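You operate a simulated robot arm through the tools that you are given. There is no shell and no other tool.

The job below is to be done with a simulated robot arm. You get a single attempt, and the scene is never put back.

JOB
Tip the strainer's scraps into the food tub, refit it and flush the drain.
Fine: it goes back empty and fully down in the drain before the tap runs for a few seconds; the tap ends off.

The check looks at the end state, three seconds after you hand in, the way a careful person would. Anything else that was tipped, shoved, dropped, spilled or broken makes it a failure.

ROBOT AND FRAMES
A 7-joint arm with a two-finger parallel gripper, fixed in place. Base frame: the origin is on the floor under the middle of its stand, x ahead of it, y to its left, z up. Readings come in m, rad, newtons and seconds.
With the tool pointing down near the work surface it reaches from about 0.34 to 0.78 m from the base axis. Its first joint turns from -2.897 to 2.897 rad. Payload 3.91 kg.
The tool frame sits at the grasp point between the pads (the TCP): z along the fingers, y along the line on which they close. The tips reach 0.03 m beyond it. Largest opening 0.11 m; finger width 0.02, thickness 0.01; the body of the gripper, 0.048 by 0.112 m, starts 0.055 m behind the TCP.
Orientation is told as [roll, pitch, yaw] about the base's x, y, z axes, in that order, counted from this pose: with the fingers straight down and closing along the base's y, the tool's x points along the base's -x, its y along +y and its z along -z.

CONTROLS
- The arm moves only by the tool arm_command. Its argument "targets" is one flat list of numbers, 6 for each row, row after row: the shift along the base's x, y, z in units of 500 mm (1.0 is 500 mm), then the turn, a rotation vector about the base's x, y, z in units of 120 degrees (1.0 is 120 degrees). In form: [dx, dy, dz, ax, ay, az, dx, dy, dz, ax, ay, az, ...]. A call has 1 to 20 rows; each row is the pose to reach, as a shift and turn from the pose commanded when the call began. "jaw" is the finger opening in m, from 0 to 0.11, set as the call begins (left out, the last holds). A call with a number of a shift or a turn outside -1 to 1 is refused whole. Rows are played at 5 a second. More than 0.05 m and 0.15 rad between two rows, or a gripper value outside its range, and nothing of the call is played. A pose out of reach is approached as far as the arm can. The call stops where the force on the tool passes 40 N (or 10 N more than at its start, if that is more) or the arm is blocked; 0.2 s more then pass. The fingers move at their own pace (about 0.153 m/s each) and stop on an object; they squeeze with about 32 N. The grip force told is the motor's: it shows also when the fingers shut on nothing. Time passes only in rows, and 0.2 s behind the last, so rows that repeat a pose let the fingers close. The reply holds the time, the measured pose of the TCP, the force on the tool along the base axes, the opening and the grip force, in the units named above and with some noise, with the torque about the TCP (base axes, N m) and any sound that the robot's microphone picked up.
- Cameras (640 x 400 px; columns grow to the right, rows downward): "scene" is fixed at [0.0504, 0.4987, 1.4796]; the picture's right is [-0.44, -0.90, 0.00], its down [-0.58, 0.29, -0.76] and it looks along [0.69, -0.34, -0.64] (base axes); focal length 256 px, centre (320, 200). "wrist" rides on the gripper at [0.077, 0.007, -0.115] in the tool frame; the picture's right is [-0.09, 1.00, 0.00], its down [-0.80, -0.07, -0.59] and it looks along [-0.59, -0.05, 0.80] (tool axes); focal length 270 px, centre (320, 200). There is no depth. A picture from a camera that has moved, and an enlarged one, comes with that camera's place and axes in the base frame and with its lens.
- snapshot(camera): a new picture of that camera. The clock stands still meanwhile.
- raise_lower(by): slides the trunk up (or, below 0, down) by that many m; the arm rides with it, the base frame stays. It gives what a move gives, with no picture.
- zoom(camera, box): a new picture of the part [left, top, right, bottom] of that camera's present view, enlarged. The clock stands still meanwhile.
- finish_job(): hands the job in; it is judged then, once.

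Nothing tells you positions but the pictures and the camera data. Unless the task says otherwise, let go and move clear before handing in.

The tools are called after "Emit:" by a JSON object that holds its "name" and its "arguments". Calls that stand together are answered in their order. arm_command: Moves the arm, as the interface text tells. Its arguments: {"type":"object","properties":{"targets":{"type":"array","items":{"type":"number"}},"jaw":{"type":"number"}},"required":["targets"]} The other tools are called the same way: raise_lower (by) moves the trunk up or down; snapshot (camera) takes a picture; zoom (camera, box) takes an enlarged picture of a part of a camera's view; finish_job () hands the job in.

At the start:

```text
time: 0.0
tcp_pos: [0.4116, 0.1205, 1.2825]
tool_rot: [0.0, 0.001, 0.0]
contact_force: [-0.4, 0.2, 0.5]
wrist_torque: [0.02, -0.02, -0.01]
opening: 0.11
gripper_force: 0.0
trunk travel left (down, up): [-0.525, 0.085]
```

scene: 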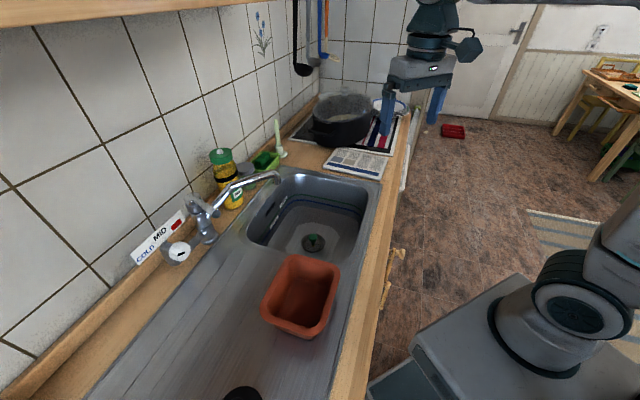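
wrist: 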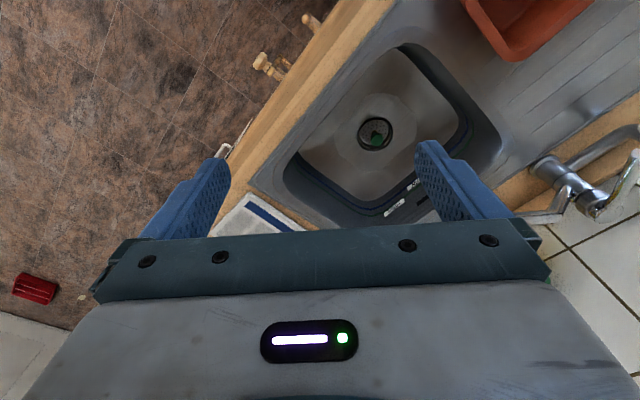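

I see a sink with a strainer in its drain, a terracotta tub on the drainboard, and a tap with a label beside it. I'll look more closely at each before moving.

Emit:
{"name": "zoom", "arguments": {"camera": "scene", "box": [240, 160, 400, 260]}}

Emit:
{"name": "zoom", "arguments": {"camera": "scene", "box": [120, 150, 280, 270]}}

Emit:
{"name": "zoom", "arguments": {"camera": "wrist", "box": [310, 80, 440, 180]}}

Emit:
{"name": "zoom", "arguments": {"camera": "scene", "box": [180, 240, 380, 400]}}

```text
4.00 times, centred on (320, 210) of scene
camera zoom: at [0.0504, 0.4987, 1.4796], right [-0.44, -0.9, 0.0], down [-0.58, 0.29, -0.76], along [0.69, -0.34, -0.64], focal length 1022 px, centre (320, 160)
```

zoom: 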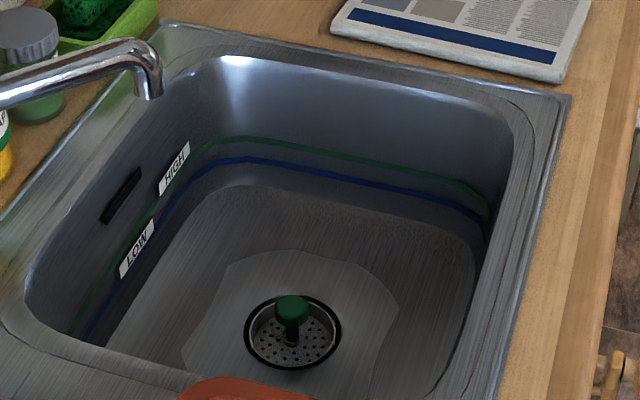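

```text
3.33 times, centred on (200, 210) of scene
camera zoom: at [0.0504, 0.4987, 1.4796], right [-0.44, -0.9, 0.0], down [-0.58, 0.29, -0.76], along [0.69, -0.34, -0.64], focal length 852 px, centre (720, 167)
```

zoom: 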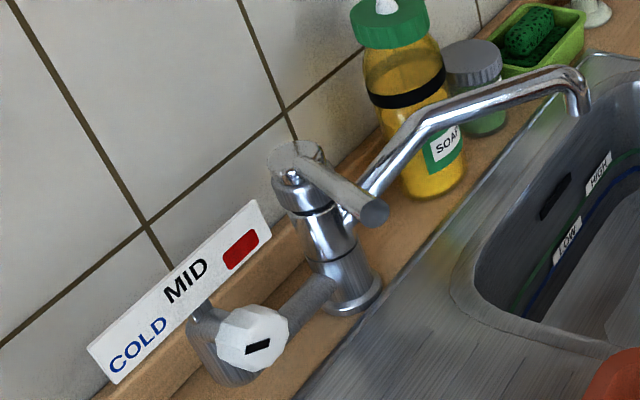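

```text
4.00 times, centred on (375, 130) of wrist
camera zoom: at [0.3346, 0.1284, 1.3969], right [0.09, 1.0, 0.0], down [0.8, -0.07, 0.59], along [0.59, -0.05, -0.8], focal length 1081 px, centre (100, 480)
```

zoom: 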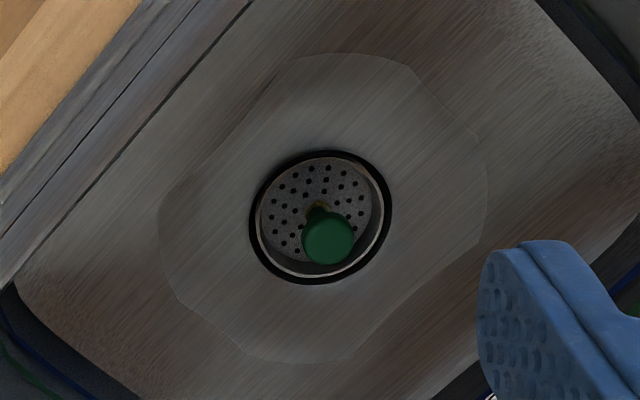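

```text
2.50 times, centred on (280, 320) of scene
camera zoom: at [0.0504, 0.4987, 1.4796], right [-0.44, -0.9, 0.0], down [-0.58, 0.29, -0.76], along [0.69, -0.34, -0.64], focal length 639 px, centre (420, -100)
```

zoom: 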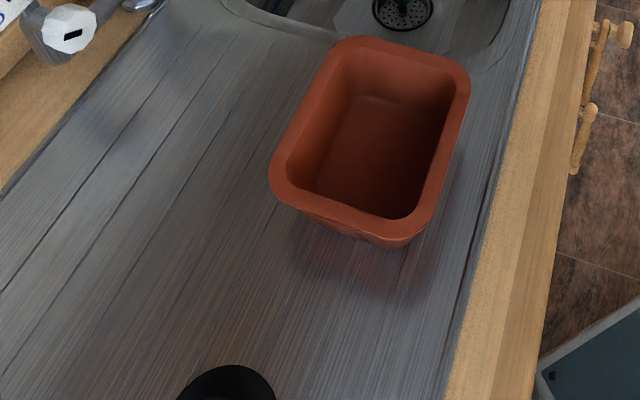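

The steel top is at about z=0.93, with the counter running at roughly 45° to my axes. The drain is near (0.62, 0.25, 0.75) and the tub near (0.29, 0.42). Next I'll look closely at the tap and the other objects.

Emit:
{"name": "zoom", "arguments": {"camera": "scene", "box": [170, 180, 250, 230]}}

Emit:
{"name": "zoom", "arguments": {"camera": "scene", "box": [130, 200, 230, 275]}}

Emit:
{"name": "zoom", "arguments": {"camera": "scene", "box": [190, 80, 430, 200]}}

Emit:
{"name": "zoom", "arguments": {"camera": "wrist", "box": [460, 80, 640, 230]}}

Emit:
{"name": "zoom", "arguments": {"camera": "scene", "box": [280, 220, 340, 260]}}

```text
8.00 times, centred on (210, 205) of scene
camera zoom: at [0.0504, 0.4987, 1.4796], right [-0.44, -0.9, 0.0], down [-0.58, 0.29, -0.76], along [0.69, -0.34, -0.64], focal length 2045 px, centre (1200, 160)
```

zoom: 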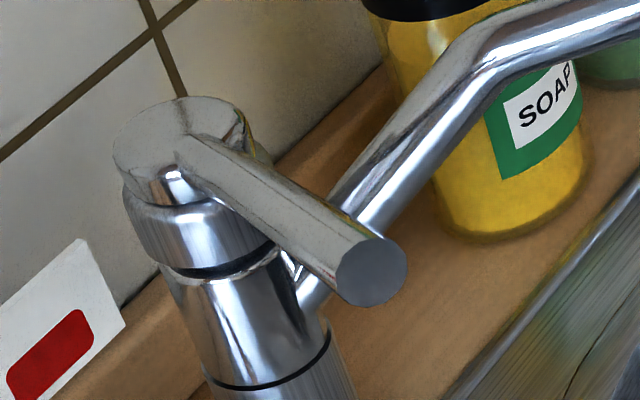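

```text
5.33 times, centred on (180, 238) of scene
camera zoom: at [0.0504, 0.4987, 1.4796], right [-0.44, -0.9, 0.0], down [-0.58, 0.29, -0.76], along [0.69, -0.34, -0.64], focal length 1363 px, centre (1067, 0)
```

zoom: 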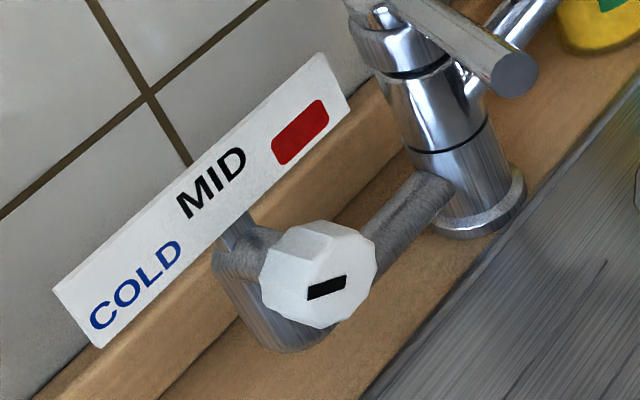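

```text
2.67 times, centred on (310, 140) of scene
camera zoom: at [0.0504, 0.4987, 1.4796], right [-0.44, -0.9, 0.0], down [-0.58, 0.29, -0.76], along [0.69, -0.34, -0.64], focal length 682 px, centre (347, 360)
```

zoom: 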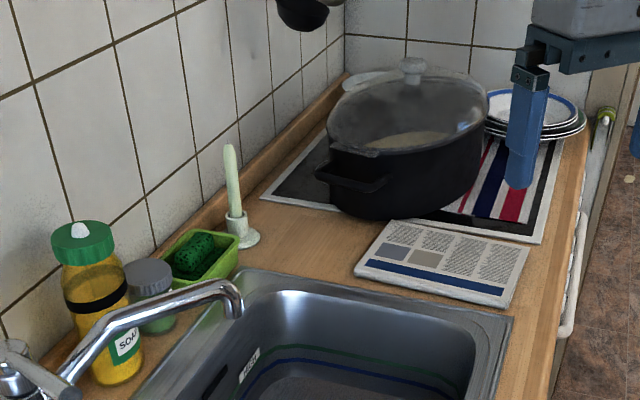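

```text
2.67 times, centred on (550, 155) of wrist
camera zoom: at [0.3346, 0.1284, 1.3969], right [0.09, 1.0, 0.0], down [0.8, -0.07, 0.59], along [0.59, -0.05, -0.8], focal length 721 px, centre (-293, 320)
```

zoom: 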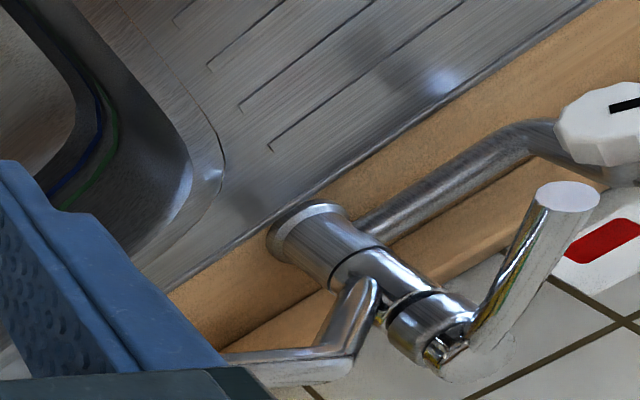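

```text
10.00 times, centred on (310, 240) of scene
camera zoom: at [0.0504, 0.4987, 1.4796], right [-0.44, -0.9, 0.0], down [-0.58, 0.29, -0.76], along [0.69, -0.34, -0.64], focal length 2556 px, centre (420, -200)
```

zoom: 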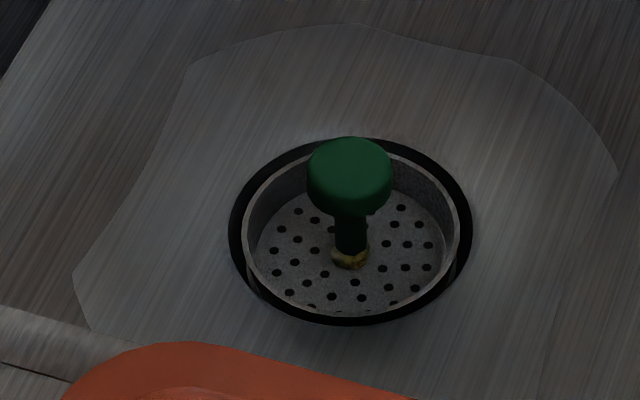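

The strainer has a green knob, a thin stem and at least one scrap at the stem's foot. The tap has a top lever ending near (0.525, 0.52, 1.09), plus a white-capped side valve and a COLD/MID/red plate. I'll move the wrist camera over for a better look, staying high.

Emit:
{"name": "arm_command", "arguments": {"targets": [-0.017, 0.06, 0.005, 0, 0, 0.0625, -0.033, 0.12, 0.01, 0, 0, 0.125, -0.05, 0.18, 0.015, 0, 0, 0.1875, -0.067, 0.24, 0.02, 0, 0, 0.25, -0.083, 0.3, 0.025, 0, 0, 0.3125, -0.1, 0.36, 0.03, 0, 0, 0.375], "jaw": 0.06}}

Emit:
{"name": "snapshot", "arguments": {"camera": "wrist"}}

Emit:
{"name": "snapshot", "arguments": {"camera": "scene"}}

```text
time: 1.4
tcp_pos: [0.362, 0.3011, 1.2976]
tool_rot: [0.001, 0.0, 0.787]
contact_force: [0.2, 0.1, -0.5]
wrist_torque: [-0.02, 0.01, -0.02]
opening: 0.0601
gripper_force: 0.0
trunk travel left (down, up): [-0.525, 0.085]
```

```text
taken
camera wrist: at [0.3027, 0.2527, 1.4118], right [-0.64, 0.77, 0.0], down [0.62, 0.52, 0.59], along [0.45, 0.38, -0.8], focal length 270 px, centre (320, 200)
```

wrist: 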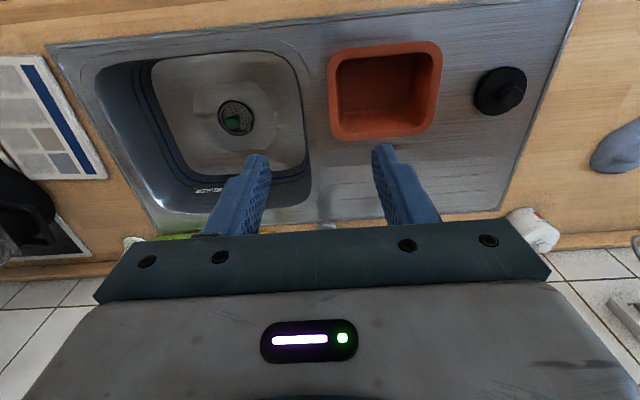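

```text
taken
```

scene: 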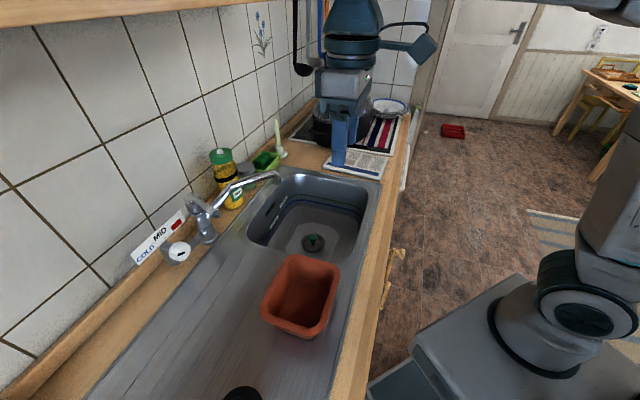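

This top view clearly shows the tub, the drain with its strainer, a black plug on the drainboard and the basin. I'll zoom in to measure.

Emit:
{"name": "zoom", "arguments": {"camera": "wrist", "box": [196, 88, 276, 148]}}

Emit:
{"name": "zoom", "arguments": {"camera": "wrist", "box": [305, 20, 465, 150]}}

Emit:
{"name": "zoom", "arguments": {"camera": "wrist", "box": [60, 20, 340, 240]}}

Emit:
{"name": "zoom", "arguments": {"camera": "wrist", "box": [440, 40, 640, 260]}}

```text
6.67 times, centred on (236, 118) of wrist
camera zoom: at [0.3027, 0.2527, 1.4118], right [-0.64, 0.77, 0.0], down [0.62, 0.52, 0.59], along [0.45, 0.38, -0.8], focal length 1802 px, centre (880, 747)
```

zoom: 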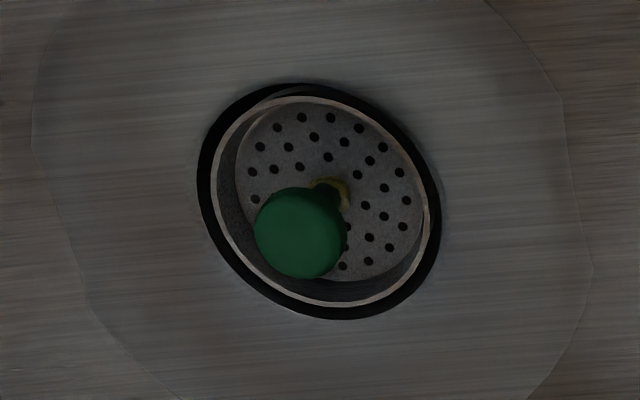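

```text
3.08 times, centred on (385, 85) of wrist
camera zoom: at [0.3027, 0.2527, 1.4118], right [-0.64, 0.77, 0.0], down [0.62, 0.52, 0.59], along [0.45, 0.38, -0.8], focal length 832 px, centre (120, 554)
```

zoom: 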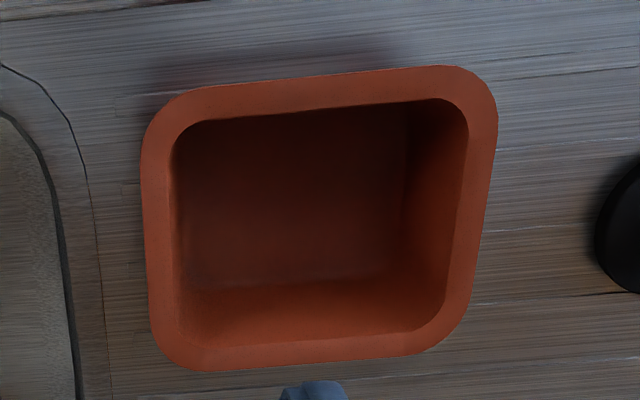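

```text
1.82 times, centred on (200, 130) of wrist
camera zoom: at [0.3027, 0.2527, 1.4118], right [-0.64, 0.77, 0.0], down [0.62, 0.52, 0.59], along [0.45, 0.38, -0.8], focal length 491 px, centre (538, 327)
```

zoom: 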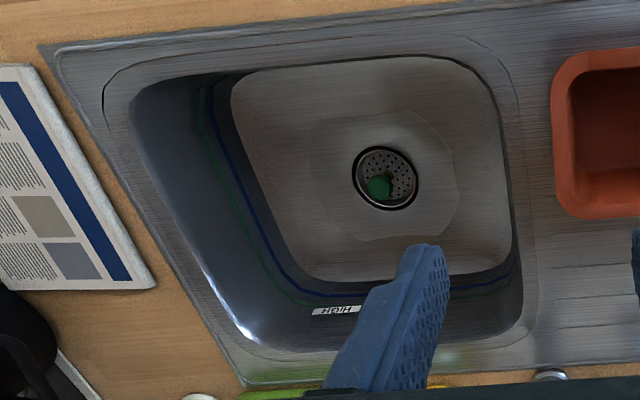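

```text
1.82 times, centred on (540, 150) of wrist
camera zoom: at [0.3027, 0.2527, 1.4118], right [-0.64, 0.77, 0.0], down [0.62, 0.52, 0.59], along [0.45, 0.38, -0.8], focal length 491 px, centre (-80, 291)
```

zoom: 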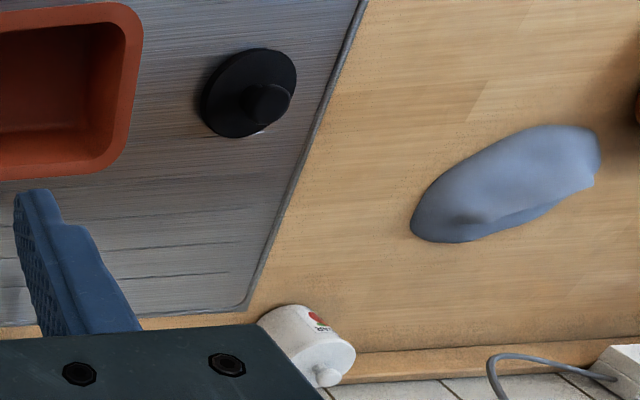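

The drain centre works out near (0.622, 0.244, 0.742), with the green knob's top around z=0.767. The tub is near (0.325, 0.396) and its rim is at about z=1.0. Next I'll tilt the wrist camera to study the tap and spout.

Emit:
{"name": "arm_command", "arguments": {"targets": [0.019, 0.04, -0.024, 0.0442, -0.0442, 0, 0.038, 0.079, -0.048, 0.0884, -0.0884, 0, 0.057, 0.119, -0.072, 0.1326, -0.1326, 0, 0.076, 0.158, -0.095, 0.1768, -0.1768, 0]}}

Emit:
{"name": "snapshot", "arguments": {"camera": "wrist"}}

Emit:
{"name": "zoom", "arguments": {"camera": "wrist", "box": [200, 40, 440, 190]}}

```text
time: 2.4
tcp_pos: [0.4003, 0.3835, 1.2509]
tool_rot: [0.002, -0.525, 0.788]
contact_force: [1.0, 0.9, -0.3]
wrist_torque: [0.02, 0.01, 0.0]
opening: 0.0601
gripper_force: 0.1
trunk travel left (down, up): [-0.525, 0.085]
```

```text
taken
camera wrist: at [0.3076, 0.2996, 1.3112], right [-0.65, 0.76, 0.04], down [0.33, 0.23, 0.92], along [0.68, 0.61, -0.4], focal length 270 px, centre (320, 200)
```

wrist: 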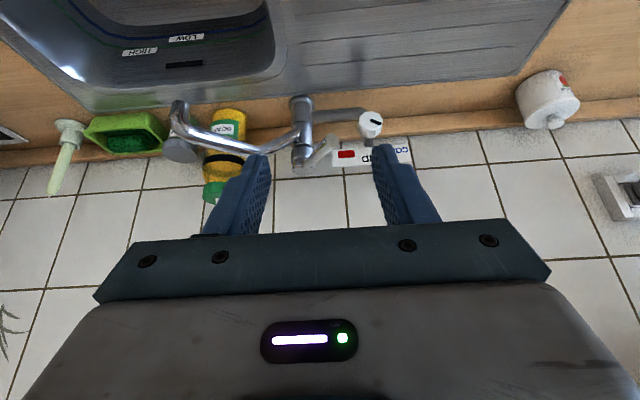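

```text
2.67 times, centred on (320, 115) of wrist
camera zoom: at [0.3076, 0.2996, 1.3112], right [-0.65, 0.76, 0.04], down [0.33, 0.23, 0.92], along [0.68, 0.61, -0.4], focal length 721 px, centre (320, 427)
```

zoom: 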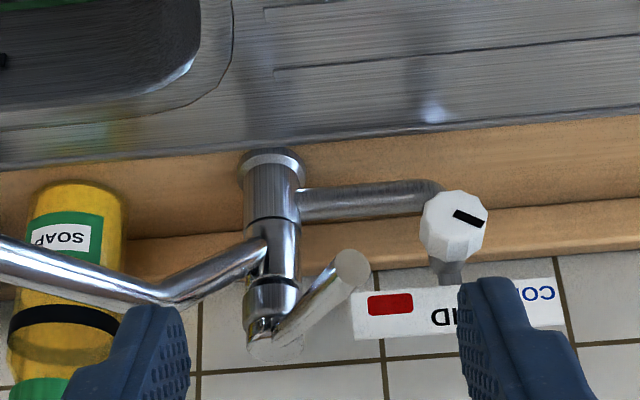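

The lever sits on top of the tap body, angled up slightly and turned towards the dial. I'll zoom in on the dial, lever and spout.

Emit:
{"name": "zoom", "arguments": {"camera": "wrist", "box": [285, 85, 415, 175]}}

Emit:
{"name": "zoom", "arguments": {"camera": "wrist", "box": [345, 95, 405, 140]}}

Emit:
{"name": "zoom", "arguments": {"camera": "wrist", "box": [150, 80, 330, 190]}}

Emit:
{"name": "zoom", "arguments": {"camera": "scene", "box": [150, 225, 200, 265]}}

```text
4.44 times, centred on (350, 130) of wrist
camera zoom: at [0.3076, 0.2996, 1.3112], right [-0.65, 0.76, 0.04], down [0.33, 0.23, 0.92], along [0.68, 0.61, -0.4], focal length 1201 px, centre (187, 511)
```

zoom: 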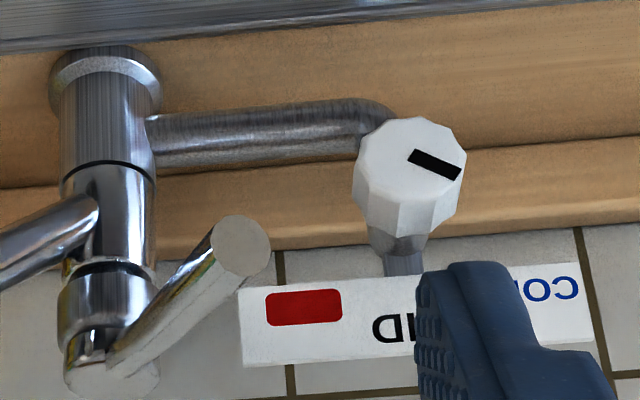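

```text
8.89 times, centred on (375, 118) of wrist
camera zoom: at [0.3076, 0.2996, 1.3112], right [-0.65, 0.76, 0.04], down [0.33, 0.23, 0.92], along [0.68, 0.61, -0.4], focal length 2402 px, centre (-169, 933)
```

zoom: 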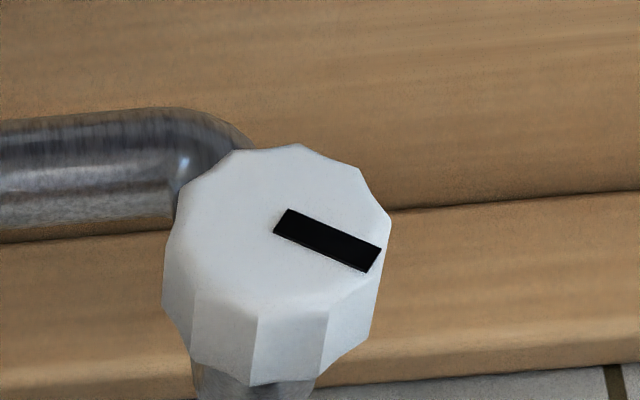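

```text
3.56 times, centred on (240, 135) of wrist
camera zoom: at [0.3076, 0.2996, 1.3112], right [-0.65, 0.76, 0.04], down [0.33, 0.23, 0.92], along [0.68, 0.61, -0.4], focal length 961 px, centre (604, 431)
```

zoom: 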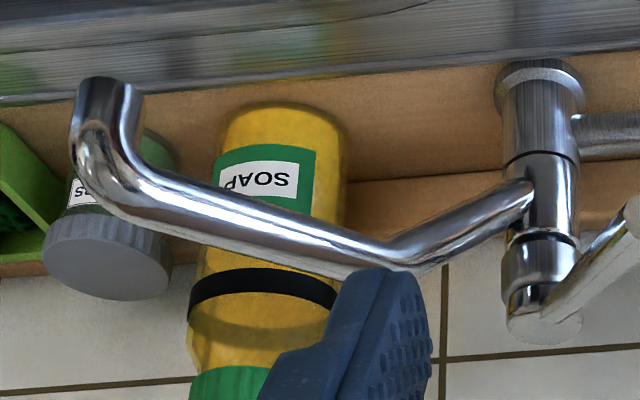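

```text
10.00 times, centred on (175, 245) of scene
camera zoom: at [0.0504, 0.4987, 1.4796], right [-0.44, -0.9, 0.0], down [-0.58, 0.29, -0.76], along [0.69, -0.34, -0.64], focal length 2556 px, centre (1770, -250)
```

zoom: 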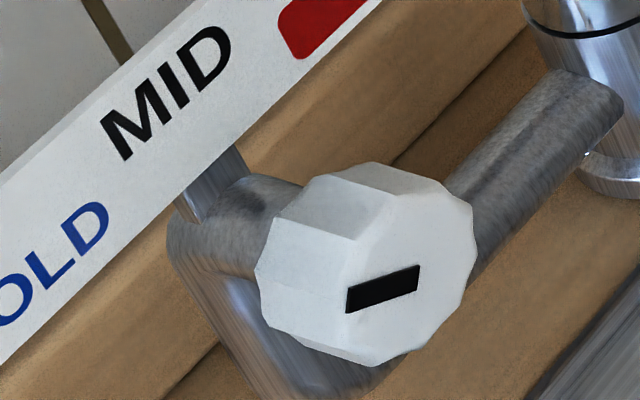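

The dial's mark points at COLD, so the dial is the temperature control and the lever is the flow control. The spout outlet is near (0.624, 0.348, 1.05), about 10 cm from the drain axis. Before touching anything, I'll rehearse the tipping motion in free air, well above the tub.

Emit:
{"name": "arm_command", "arguments": {"targets": [-0.02, -0.01, 0.02, -0.0442, 0.0442, 0, -0.04, -0.02, 0.04, -0.0884, 0.0884, 0, -0.06, -0.03, 0.06, -0.1326, 0.1326, 0, -0.08, -0.04, 0.08, -0.1768, 0.1768, 0]}}

Emit:
{"name": "arm_command", "arguments": {"targets": [0, 0, 0, 0.0497, 0.0497, 0, 0, 0, 0, 0.0994, 0.0994, 0, 0, 0, 0, 0.1491, 0.1491, 0, 0, 0, 0, 0.1988, 0.1988, 0, 0, 0, 0, 0.2485, 0.2485, 0, 0, 0, 0, 0.2982, 0.2982, 0, 0, 0, 0, 0.3479, 0.3479, 0, 0, 0, 0, 0.3976, 0.3976, 0, 0, 0, 0, 0.4473, 0.4473, 0, 0, 0, 0, 0.497, 0.497, 0, 0, 0, 0, 0.5467, 0.5467, 0, 0, 0, 0, 0.5964, 0.5964, 0, 0, 0, 0, 0.6461, 0.6461, 0, 0, 0, 0, 0.6958, 0.6958, 0, 0, 0, 0, 0.7455, 0.7455, 0, 0, 0, 0, 0.795, 0.795, 0]}}

Emit:
{"name": "snapshot", "arguments": {"camera": "scene"}}

```text
time: 3.4
tcp_pos: [0.3593, 0.3607, 1.2898]
tool_rot: [0.001, 0.005, 0.785]
contact_force: [0.3, -0.2, 0.0]
wrist_torque: [0.03, 0.01, -0.01]
opening: 0.06
gripper_force: 0.1
trunk travel left (down, up): [-0.525, 0.085]
```

```text
time: 6.8
tcp_pos: [0.3605, 0.3604, 1.2907]
tool_rot: [2.356, -0.001, 0.785]
contact_force: [0.2, -0.4, 0.5]
wrist_torque: [0.03, -0.03, -0.01]
opening: 0.0599
gripper_force: 0.1
trunk travel left (down, up): [-0.525, 0.085]
```

```text
taken
```

scene: 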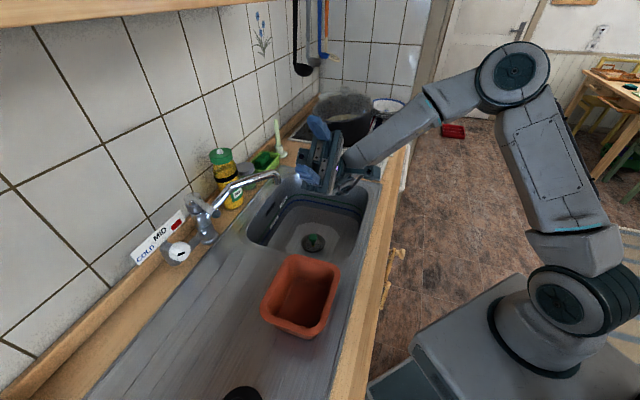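

The 135° sideways tip works, with the tool pointing left and up. I'll try it lower, near pouring height, to check clearances before I carry anything.

Emit:
{"name": "arm_command", "arguments": {"targets": [0, 0, -0.07, 0, 0, 0, 0, 0, -0.14, 0, 0, 0, 0, 0, -0.2, 0, 0, 0]}}

Emit:
{"name": "snapshot", "arguments": {"camera": "scene"}}

Emit:
{"name": "snapshot", "arguments": {"camera": "wrist"}}

```text
time: 7.6
tcp_pos: [0.362, 0.3599, 1.1888]
tool_rot: [2.355, 0.0, 0.785]
contact_force: [-0.3, -0.8, 0.4]
wrist_torque: [0.01, -0.02, 0.01]
opening: 0.0599
gripper_force: 0.0
trunk travel left (down, up): [-0.525, 0.085]
```

```text
taken
```

scene: 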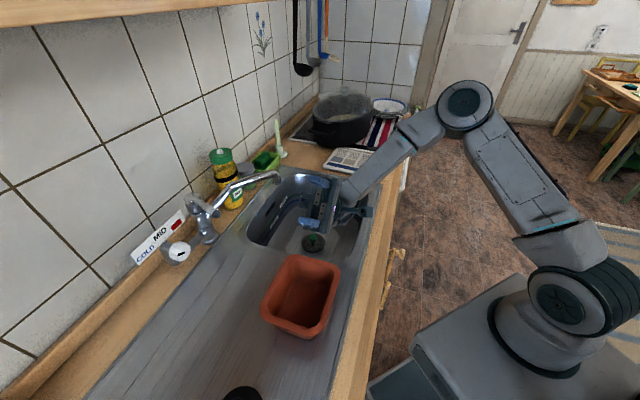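

```text
taken
camera wrist: at [0.3669, 0.246, 1.1129], right [0.56, -0.44, 0.71], down [0.83, 0.3, -0.47], along [-0.01, 0.85, 0.53], focal length 270 px, centre (320, 200)
```

wrist: 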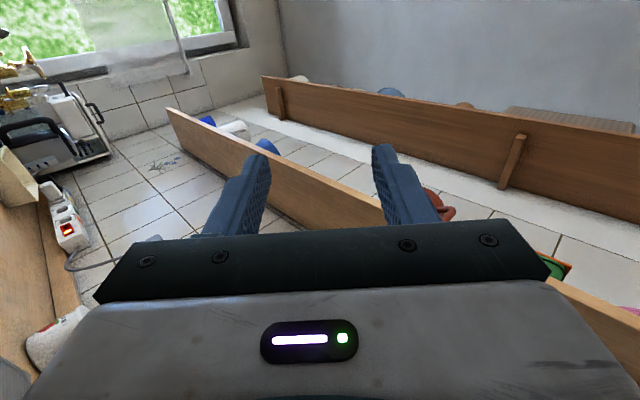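

Emit:
{"name": "zoom", "arguments": {"camera": "scene", "box": [230, 130, 430, 270]}}

```text
2.86 times, centred on (330, 200) of scene
camera zoom: at [0.0504, 0.4987, 1.4796], right [-0.44, -0.9, 0.0], down [-0.58, 0.29, -0.76], along [0.69, -0.34, -0.64], focal length 730 px, centre (291, 200)
```

zoom: 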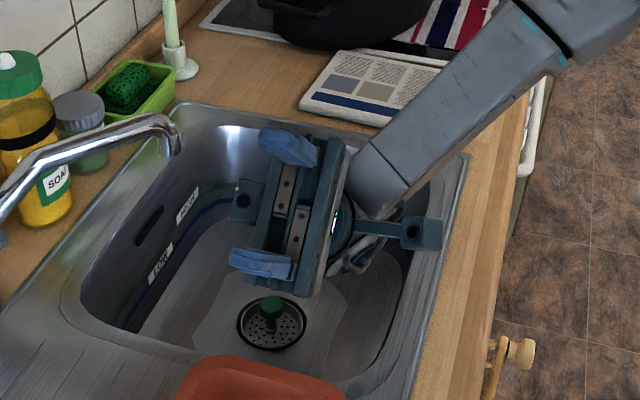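

Emit:
{"name": "arm_command", "arguments": {"targets": [0, 0, -0.04, 0, 0, 0, 0, 0, -0.08, 0, 0, 0, 0, 0, -0.11, 0, 0, 0]}}

Emit:
{"name": "zoom", "arguments": {"camera": "scene", "box": [230, 150, 430, 290]}}

```text
time: 8.4
tcp_pos: [0.3602, 0.3583, 1.1337]
tool_rot: [2.354, 0.0, 0.785]
contact_force: [-0.4, 0.3, 0.4]
wrist_torque: [-0.05, 0.02, -0.01]
opening: 0.0601
gripper_force: 0.0
trunk travel left (down, up): [-0.525, 0.085]
```

```text
2.86 times, centred on (330, 220) of scene
camera zoom: at [0.0504, 0.4987, 1.4796], right [-0.44, -0.9, 0.0], down [-0.58, 0.29, -0.76], along [0.69, -0.34, -0.64], focal length 730 px, centre (291, 143)
```

zoom: 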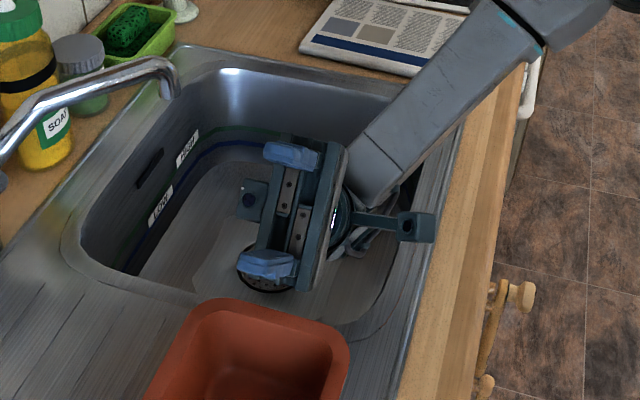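

The pour pose at z≈1.13 is clear and contact-free. I'll go back up, bring the tool vertical and move towards a spot above the drain.

Emit:
{"name": "arm_command", "arguments": {"targets": [0, 0, 0.08, 0, 0, 0, 0, 0, 0.16, 0, 0, 0, 0, 0, 0.24, 0, 0, 0, 0, 0, 0.31, 0, 0, 0, 0.02, -0.01, 0.31, -0.0497, -0.0497, 0, 0.05, -0.025, 0.31, -0.0994, -0.0994, 0, 0.08, -0.04, 0.31, -0.1491, -0.1491, 0, 0.11, -0.055, 0.31, -0.1988, -0.1988, 0, 0.14, -0.07, 0.31, -0.2485, -0.2485, 0, 0.17, -0.085, 0.31, -0.2982, -0.2982, 0, 0.2, -0.1, 0.31, -0.3479, -0.3479, 0, 0.23, -0.115, 0.31, -0.3976, -0.3976, 0, 0.26, -0.13, 0.31, -0.4473, -0.4473, 0, 0.29, -0.145, 0.31, -0.497, -0.497, 0, 0.32, -0.16, 0.31, -0.5467, -0.5467, 0, 0.35, -0.175, 0.31, -0.5964, -0.5964, 0, 0.38, -0.19, 0.31, -0.6461, -0.6461, 0, 0.41, -0.205, 0.31, -0.6958, -0.6958, 0, 0.44, -0.22, 0.31, -0.7455, -0.7455, 0, 0.47, -0.235, 0.31, -0.795, -0.795, 0], "jaw": 0.05}}

Emit:
{"name": "arm_command", "arguments": {"targets": [0.02, 0, -0.09, 0.0295, -0.0295, 0, 0.04, 0, -0.18, 0.0589, -0.0589, 0, 0.05, 0, -0.26, 0.0589, -0.0589, 0, 0.05, 0, -0.34, 0.0589, -0.0589, 0]}}

Emit:
{"name": "snapshot", "arguments": {"camera": "wrist"}}

Emit:
{"name": "snapshot", "arguments": {"camera": "scene"}}

```text
time: 12.6
tcp_pos: [0.5956, 0.2424, 1.2912]
tool_rot: [-0.003, 0.0, 0.787]
contact_force: [0.3, -0.2, 0.4]
wrist_torque: [-0.01, 0.02, 0.02]
opening: 0.0501
gripper_force: 0.1
trunk travel left (down, up): [-0.525, 0.085]
```

```text
time: 13.6
tcp_pos: [0.6214, 0.2411, 1.1192]
tool_rot: [0.0, -0.175, 0.785]
contact_force: [0.4, -1.1, 0.3]
wrist_torque: [-0.01, 0.01, -0.03]
opening: 0.0501
gripper_force: 0.0
trunk travel left (down, up): [-0.525, 0.085]
```

```text
taken
camera wrist: at [0.5486, 0.1796, 1.2182], right [-0.64, 0.77, 0.02], down [0.53, 0.44, 0.72], along [0.55, 0.47, -0.69], focal length 270 px, centre (320, 200)
```

wrist: 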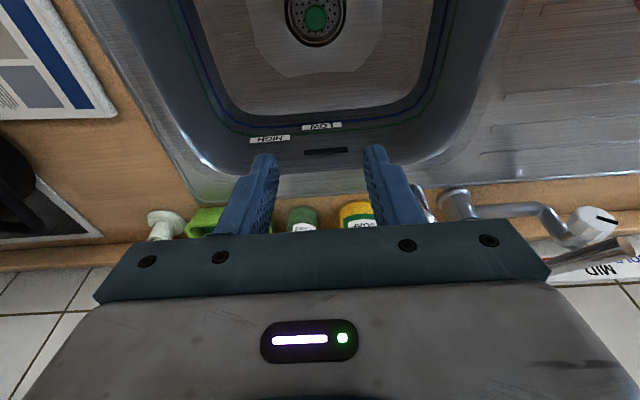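

```text
taken
```

scene: 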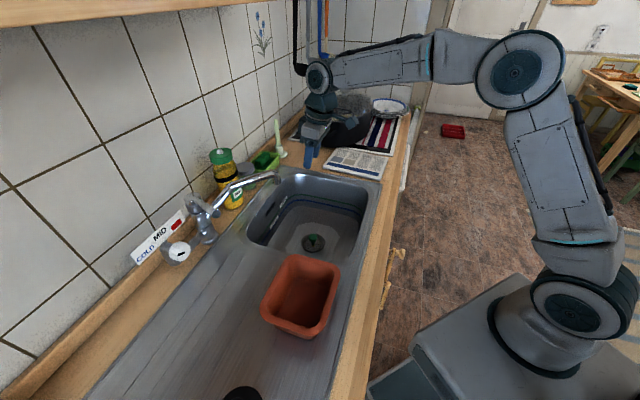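

The knob is right in line below the gripper. I'll zoom in to refine its position.

Emit:
{"name": "zoom", "arguments": {"camera": "wrist", "box": [270, 0, 366, 60]}}

Emit:
{"name": "zoom", "arguments": {"camera": "scene", "box": [270, 50, 370, 120]}}

```text
6.67 times, centred on (318, 30) of wrist
camera zoom: at [0.5486, 0.1796, 1.2182], right [-0.64, 0.77, 0.02], down [0.53, 0.44, 0.72], along [0.55, 0.47, -0.69], focal length 1802 px, centre (333, 1333)
```

zoom: 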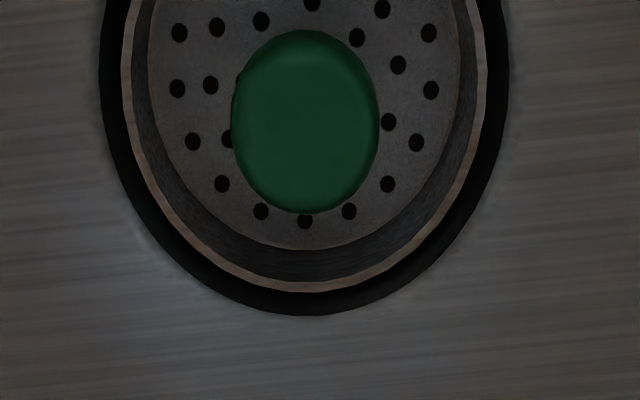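

```text
5.71 times, centred on (320, 85) of scene
camera zoom: at [0.0504, 0.4987, 1.4796], right [-0.44, -0.9, 0.0], down [-0.58, 0.29, -0.76], along [0.69, -0.34, -0.64], focal length 1460 px, centre (320, 857)
```

zoom: 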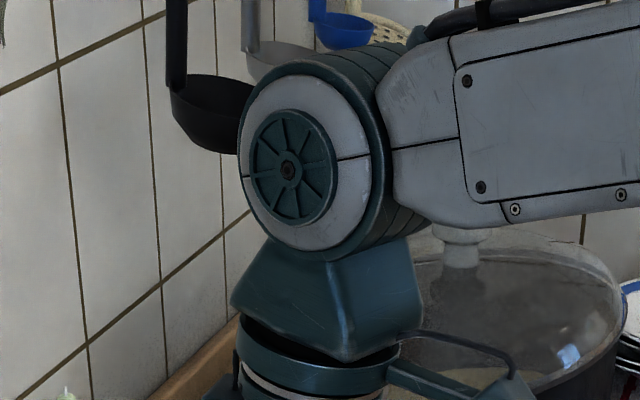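

The knob is at about (0.625, 0.245), directly below the gripper. I'll go straight down part way and check.

Emit:
{"name": "arm_command", "arguments": {"targets": [0.004, 0.004, -0.075, 0, 0, 0, 0.004, 0.004, -0.15, 0, 0, 0, 0.004, 0.004, -0.225, 0, 0, 0, 0.004, 0.004, -0.3, 0, 0, 0, 0.004, 0.004, -0.375, 0, 0, 0, 0.004, 0.004, -0.45, 0, 0, 0, 0.004, 0.004, -0.52, 0, 0, 0], "jaw": 0.052}}

Emit:
{"name": "snapshot", "arguments": {"camera": "wrist"}}

Emit:
{"name": "zoom", "arguments": {"camera": "scene", "box": [240, 100, 420, 260]}}

```text
time: 15.2
tcp_pos: [0.6221, 0.243, 0.8602]
tool_rot: [0.001, -0.173, 0.787]
contact_force: [-0.4, 0.1, -0.2]
wrist_torque: [-0.01, 0.01, -0.02]
opening: 0.052
gripper_force: 0.1
trunk travel left (down, up): [-0.525, 0.085]
```

```text
taken
camera wrist: at [0.5495, 0.1813, 0.9595], right [-0.64, 0.77, 0.01], down [0.53, 0.44, 0.72], along [0.55, 0.47, -0.69], focal length 270 px, centre (320, 200)
```

wrist: 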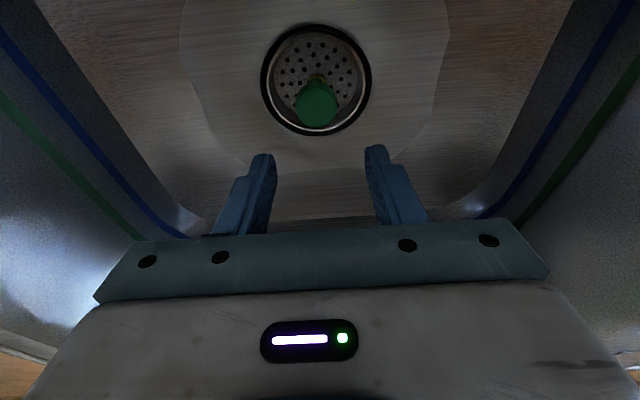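

```text
2.50 times, centred on (330, 180) of scene
camera zoom: at [0.0504, 0.4987, 1.4796], right [-0.44, -0.9, 0.0], down [-0.58, 0.29, -0.76], along [0.69, -0.34, -0.64], focal length 639 px, centre (295, 250)
```

zoom: 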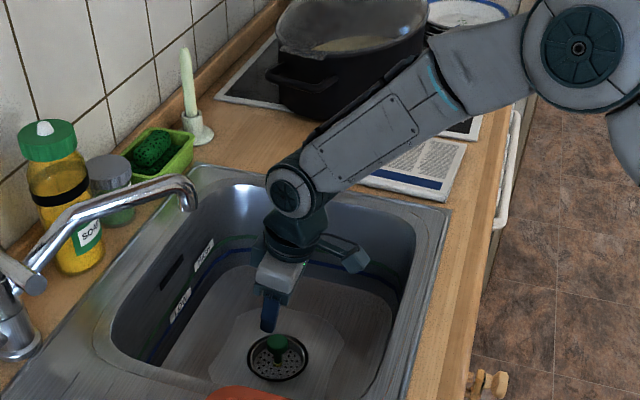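

Clear of the spout and walls so far. I'll zoom in on the knob once more before the last descent.

Emit:
{"name": "zoom", "arguments": {"camera": "wrist", "box": [250, 15, 386, 145]}}

Emit:
{"name": "zoom", "arguments": {"camera": "scene", "box": [290, 210, 350, 255]}}

```text
3.08 times, centred on (318, 80) of wrist
camera zoom: at [0.5495, 0.1813, 0.9595], right [-0.64, 0.77, 0.01], down [0.53, 0.44, 0.72], along [0.55, 0.47, -0.69], focal length 832 px, centre (326, 569)
```

zoom: 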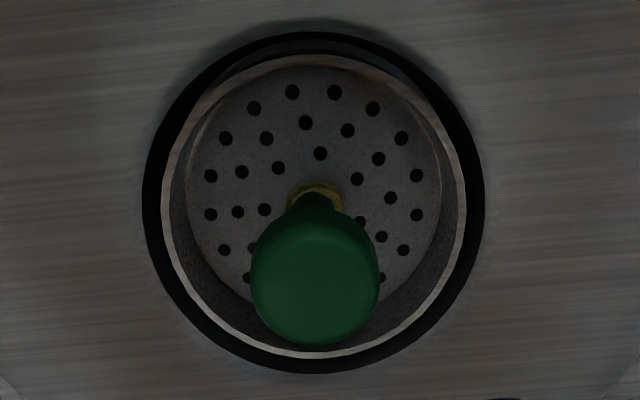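

```text
8.89 times, centred on (320, 232) of scene
camera zoom: at [0.0504, 0.4987, 1.4796], right [-0.44, -0.9, 0.0], down [-0.58, 0.29, -0.76], along [0.69, -0.34, -0.64], focal length 2272 px, centre (320, -89)
```

zoom: 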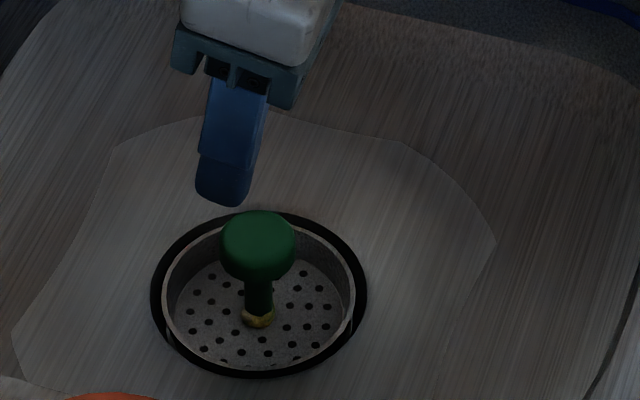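

Emit:
{"name": "zoom", "arguments": {"camera": "wrist", "box": [300, 60, 340, 90]}}

Emit:
{"name": "zoom", "arguments": {"camera": "scene", "box": [302, 232, 326, 250]}}

```text
13.33 times, centred on (320, 75) of wrist
camera zoom: at [0.5495, 0.1813, 0.9595], right [-0.64, 0.77, 0.01], down [0.53, 0.44, 0.72], along [0.55, 0.47, -0.69], focal length 3604 px, centre (320, 1867)
```

zoom: 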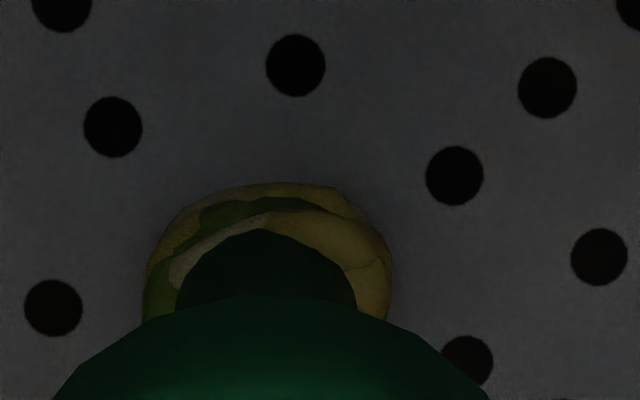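

```text
16.00 times, centred on (314, 241) of scene
camera zoom: at [0.0504, 0.4987, 1.4796], right [-0.44, -0.9, 0.0], down [-0.58, 0.29, -0.76], along [0.69, -0.34, -0.64], focal length 4089 px, centre (416, -456)
```

zoom: 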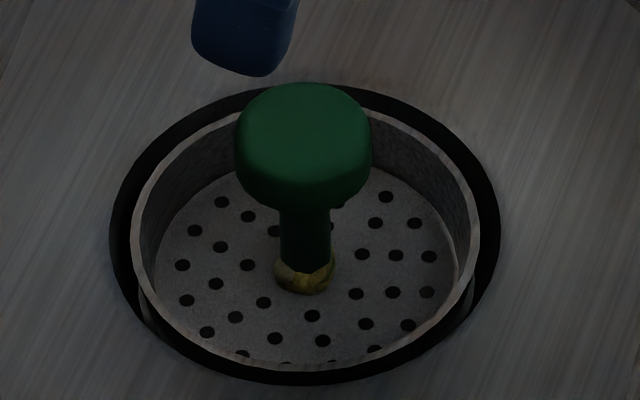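

The scraps are a yellow-green clump around the foot of the stem. The knob is centred between the fingers, with its top at about z=0.77 and the drain ring at about 0.74. I'll go down so the fingertips straddle the knob, then close.

Emit:
{"name": "arm_command", "arguments": {"targets": [0.001, 0.001, -0.06, 0, 0, 0, 0.002, 0.002, -0.12, 0, 0, 0, 0.002, 0.002, -0.171, 0, 0, 0], "jaw": 0.052}}

Emit:
{"name": "snapshot", "arguments": {"camera": "wrist"}}

Emit:
{"name": "zoom", "arguments": {"camera": "scene", "box": [270, 190, 370, 260]}}

```text
time: 16.0
tcp_pos: [0.6223, 0.244, 0.7753]
tool_rot: [0.0, -0.175, 0.784]
contact_force: [0.0, 0.4, 0.8]
wrist_torque: [0.04, -0.01, -0.03]
opening: 0.0519
gripper_force: 0.0
trunk travel left (down, up): [-0.525, 0.085]
```

```text
taken
camera wrist: at [0.5501, 0.1823, 0.8739], right [-0.64, 0.77, 0.01], down [0.53, 0.43, 0.73], along [0.55, 0.47, -0.69], focal length 270 px, centre (320, 200)
```

wrist: 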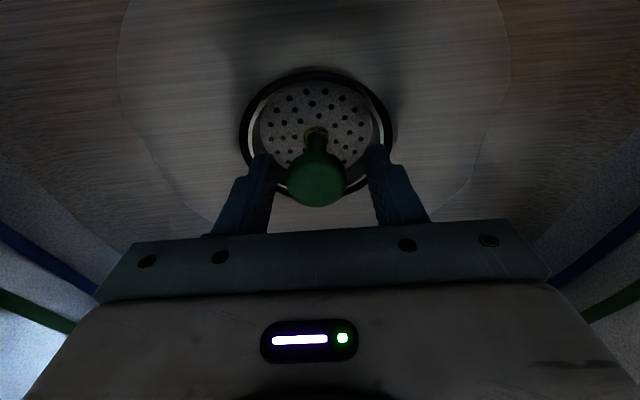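

```text
5.71 times, centred on (320, 225) of scene
camera zoom: at [0.0504, 0.4987, 1.4796], right [-0.44, -0.9, 0.0], down [-0.58, 0.29, -0.76], along [0.69, -0.34, -0.64], focal length 1460 px, centre (320, 57)
```

zoom: 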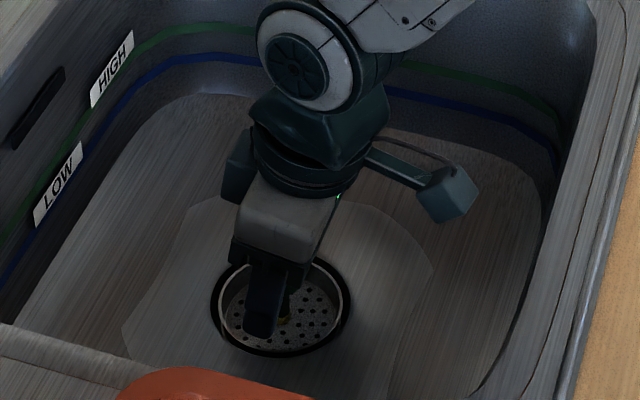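

The fingers straddle the knob with no contact. After a small centring shift, I'll close on it.

Emit:
{"name": "arm_command", "arguments": {"targets": [0.002, -0.002, 0, 0, 0, 0], "jaw": 0.052}}

Emit:
{"name": "arm_command", "arguments": {"targets": [0, 0, 0, 0, 0, 0, 0, 0, 0, 0, 0, 0, 0, 0, 0, 0, 0, 0], "jaw": 0.0}}

Emit:
{"name": "snapshot", "arguments": {"camera": "wrist"}}

```text
time: 16.4
tcp_pos: [0.6246, 0.244, 0.7741]
tool_rot: [0.0, -0.174, 0.786]
contact_force: [0.1, -0.4, -0.7]
wrist_torque: [-0.01, 0.01, 0.0]
opening: 0.0521
gripper_force: 0.0
trunk travel left (down, up): [-0.525, 0.085]
```

```text
time: 17.2
tcp_pos: [0.6237, 0.2438, 0.7747]
tool_rot: [-0.001, -0.175, 0.785]
contact_force: [-0.3, 0.1, 0.1]
wrist_torque: [0.04, -0.04, -0.01]
opening: 0.0308
gripper_force: 31.7
trunk travel left (down, up): [-0.525, 0.085]
```

```text
taken
camera wrist: at [0.5508, 0.1821, 0.874], right [-0.64, 0.77, 0.02], down [0.53, 0.44, 0.72], along [0.55, 0.47, -0.69], focal length 270 px, centre (320, 200)
```

wrist: 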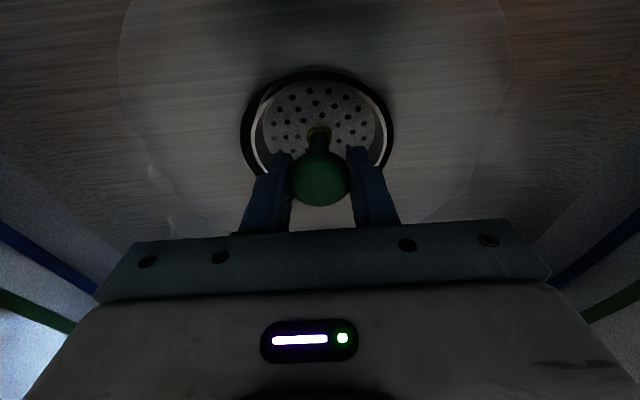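

I have the knob, at an opening of 0.031 and 32 N. I'll lift slowly straight up.

Emit:
{"name": "arm_command", "arguments": {"targets": [0, 0, 0.01, 0, 0, 0, 0, 0, 0.02, 0, 0, 0, 0, 0, 0.03, 0, 0, 0, 0, 0, 0.04, 0, 0, 0, 0, 0, 0.06, 0, 0, 0, 0, 0, 0.08, 0, 0, 0]}}

Emit:
{"name": "snapshot", "arguments": {"camera": "wrist"}}

Emit:
{"name": "zoom", "arguments": {"camera": "scene", "box": [270, 190, 370, 260]}}

```text
time: 18.6
tcp_pos: [0.625, 0.2435, 0.8156]
tool_rot: [-0.001, -0.174, 0.786]
contact_force: [0.1, 0.0, -0.3]
wrist_torque: [0.03, 0.02, -0.01]
opening: 0.0308
gripper_force: 32.2
trunk travel left (down, up): [-0.525, 0.085]
```

```text
taken
camera wrist: at [0.5518, 0.1817, 0.9141], right [-0.64, 0.77, 0.02], down [0.53, 0.44, 0.72], along [0.55, 0.47, -0.69], focal length 270 px, centre (320, 200)
```

wrist: 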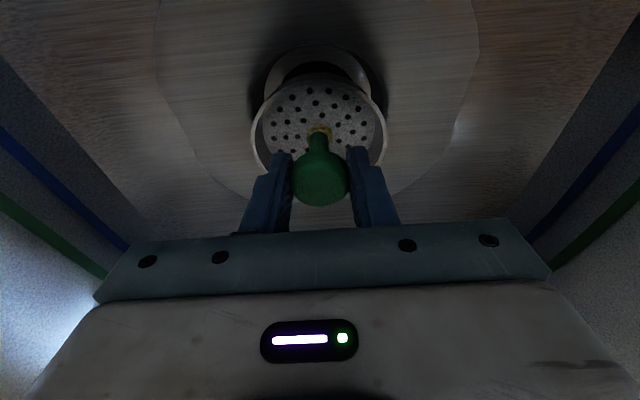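

```text
5.71 times, centred on (320, 225) of scene
camera zoom: at [0.0504, 0.4987, 1.4796], right [-0.44, -0.9, 0.0], down [-0.58, 0.29, -0.76], along [0.69, -0.34, -0.64], focal length 1460 px, centre (320, 57)
```

zoom: 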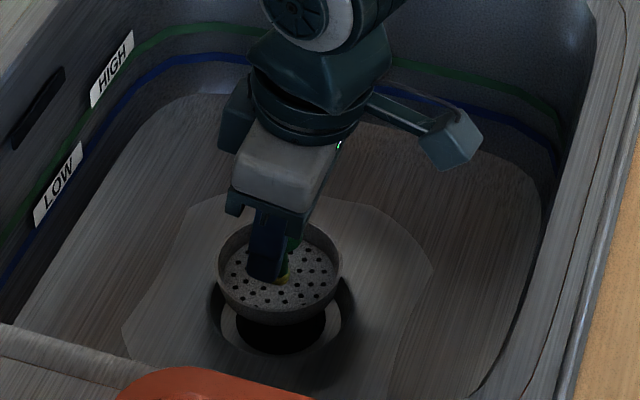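

The strainer is out and level with its scraps aboard. I'll lift it clear and carry it level over to the tub.

Emit:
{"name": "arm_command", "arguments": {"targets": [0, 0, 0.05, 0, 0, 0, 0, 0, 0.11, 0, 0, 0, 0, 0, 0.17, 0, 0, 0, 0, 0, 0.23, 0, 0, 0, 0, 0, 0.29, 0, 0, 0, 0, 0, 0.35, 0, 0, 0, 0, 0, 0.41, 0, 0, 0, 0, 0, 0.47, 0, 0, 0, 0, 0, 0.53, 0, 0, 0, 0, 0, 0.59, 0, 0, 0, 0, 0, 0.65, 0, 0, 0, 0, 0, 0.71, 0, 0, 0, 0, 0, 0.76, 0, 0, 0, 0, 0, 0.8, 0, 0, 0]}}

Emit:
{"name": "arm_command", "arguments": {"targets": [-0.03, 0.014, 0, 0, 0, 0, -0.08, 0.037, 0, 0, 0, 0, -0.14, 0.064, 0, 0, 0, 0, -0.2, 0.092, 0, 0, 0, 0, -0.26, 0.119, 0, 0, 0, 0, -0.32, 0.146, 0, 0, 0, 0, -0.38, 0.174, 0, 0, 0, 0, -0.44, 0.201, 0, 0, 0, 0, -0.5, 0.229, 0, 0, 0, 0, -0.53, 0.243, 0, 0, 0, 0, -0.542, 0.248, 0, 0, 0, 0]}}

Emit:
{"name": "snapshot", "arguments": {"camera": "wrist"}}

Emit:
{"name": "snapshot", "arguments": {"camera": "scene"}}

```text
time: 21.6
tcp_pos: [0.6227, 0.2435, 1.216]
tool_rot: [0.0, -0.173, 0.787]
contact_force: [0.0, -0.6, 0.0]
wrist_torque: [0.01, -0.01, -0.01]
opening: 0.0309
gripper_force: 32.5
trunk travel left (down, up): [-0.525, 0.085]
```

```text
time: 24.0
tcp_pos: [0.3532, 0.3677, 1.2146]
tool_rot: [0.001, -0.173, 0.787]
contact_force: [0.1, -0.2, 0.1]
wrist_torque: [0.0, 0.0, 0.0]
opening: 0.0308
gripper_force: 32.9
trunk travel left (down, up): [-0.525, 0.085]
```

```text
taken
camera wrist: at [0.2792, 0.3064, 1.3135], right [-0.64, 0.77, 0.01], down [0.53, 0.44, 0.72], along [0.55, 0.47, -0.69], focal length 270 px, centre (320, 200)
```

wrist: 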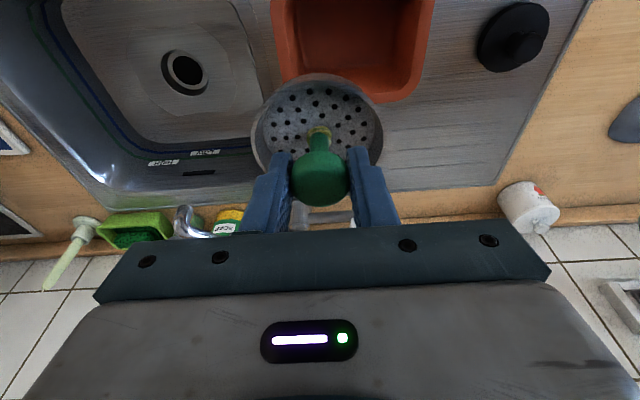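

```text
taken
```

scene: 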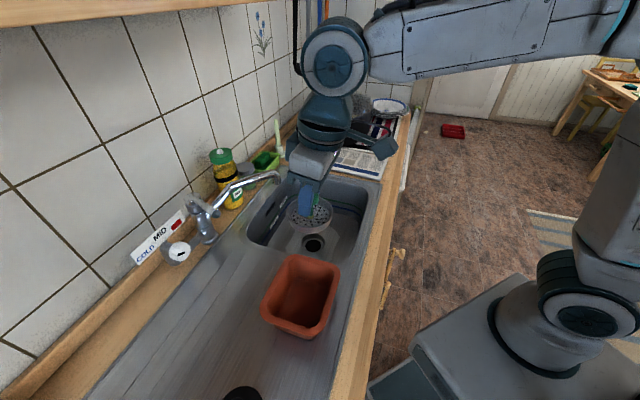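

Emit:
{"name": "zoom", "arguments": {"camera": "wrist", "box": [245, 65, 395, 185]}}

Emit:
{"name": "zoom", "arguments": {"camera": "scene", "box": [270, 160, 350, 240]}}

```text
3.33 times, centred on (320, 125) of wrist
camera zoom: at [0.2792, 0.3064, 1.3135], right [-0.64, 0.77, 0.01], down [0.53, 0.44, 0.72], along [0.55, 0.47, -0.69], focal length 901 px, centre (320, 450)
```

zoom: 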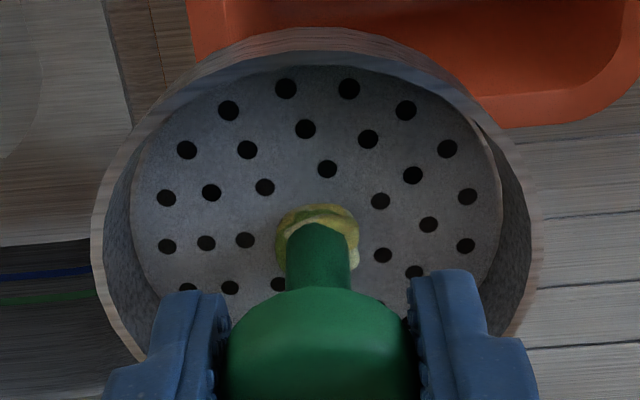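

```text
5.00 times, centred on (310, 200) of scene
camera zoom: at [0.0504, 0.4987, 1.4796], right [-0.44, -0.9, 0.0], down [-0.58, 0.29, -0.76], along [0.69, -0.34, -0.64], focal length 1278 px, centre (370, 200)
```

zoom: 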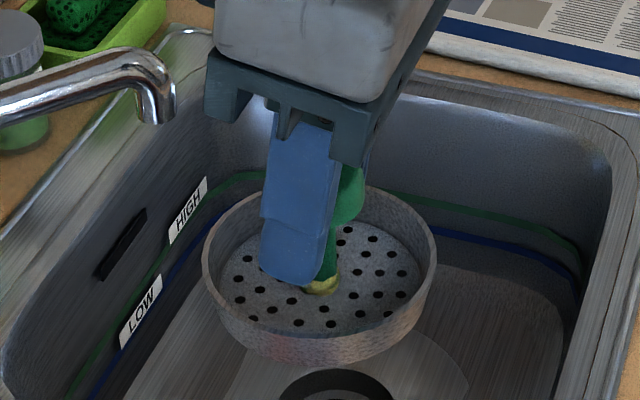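

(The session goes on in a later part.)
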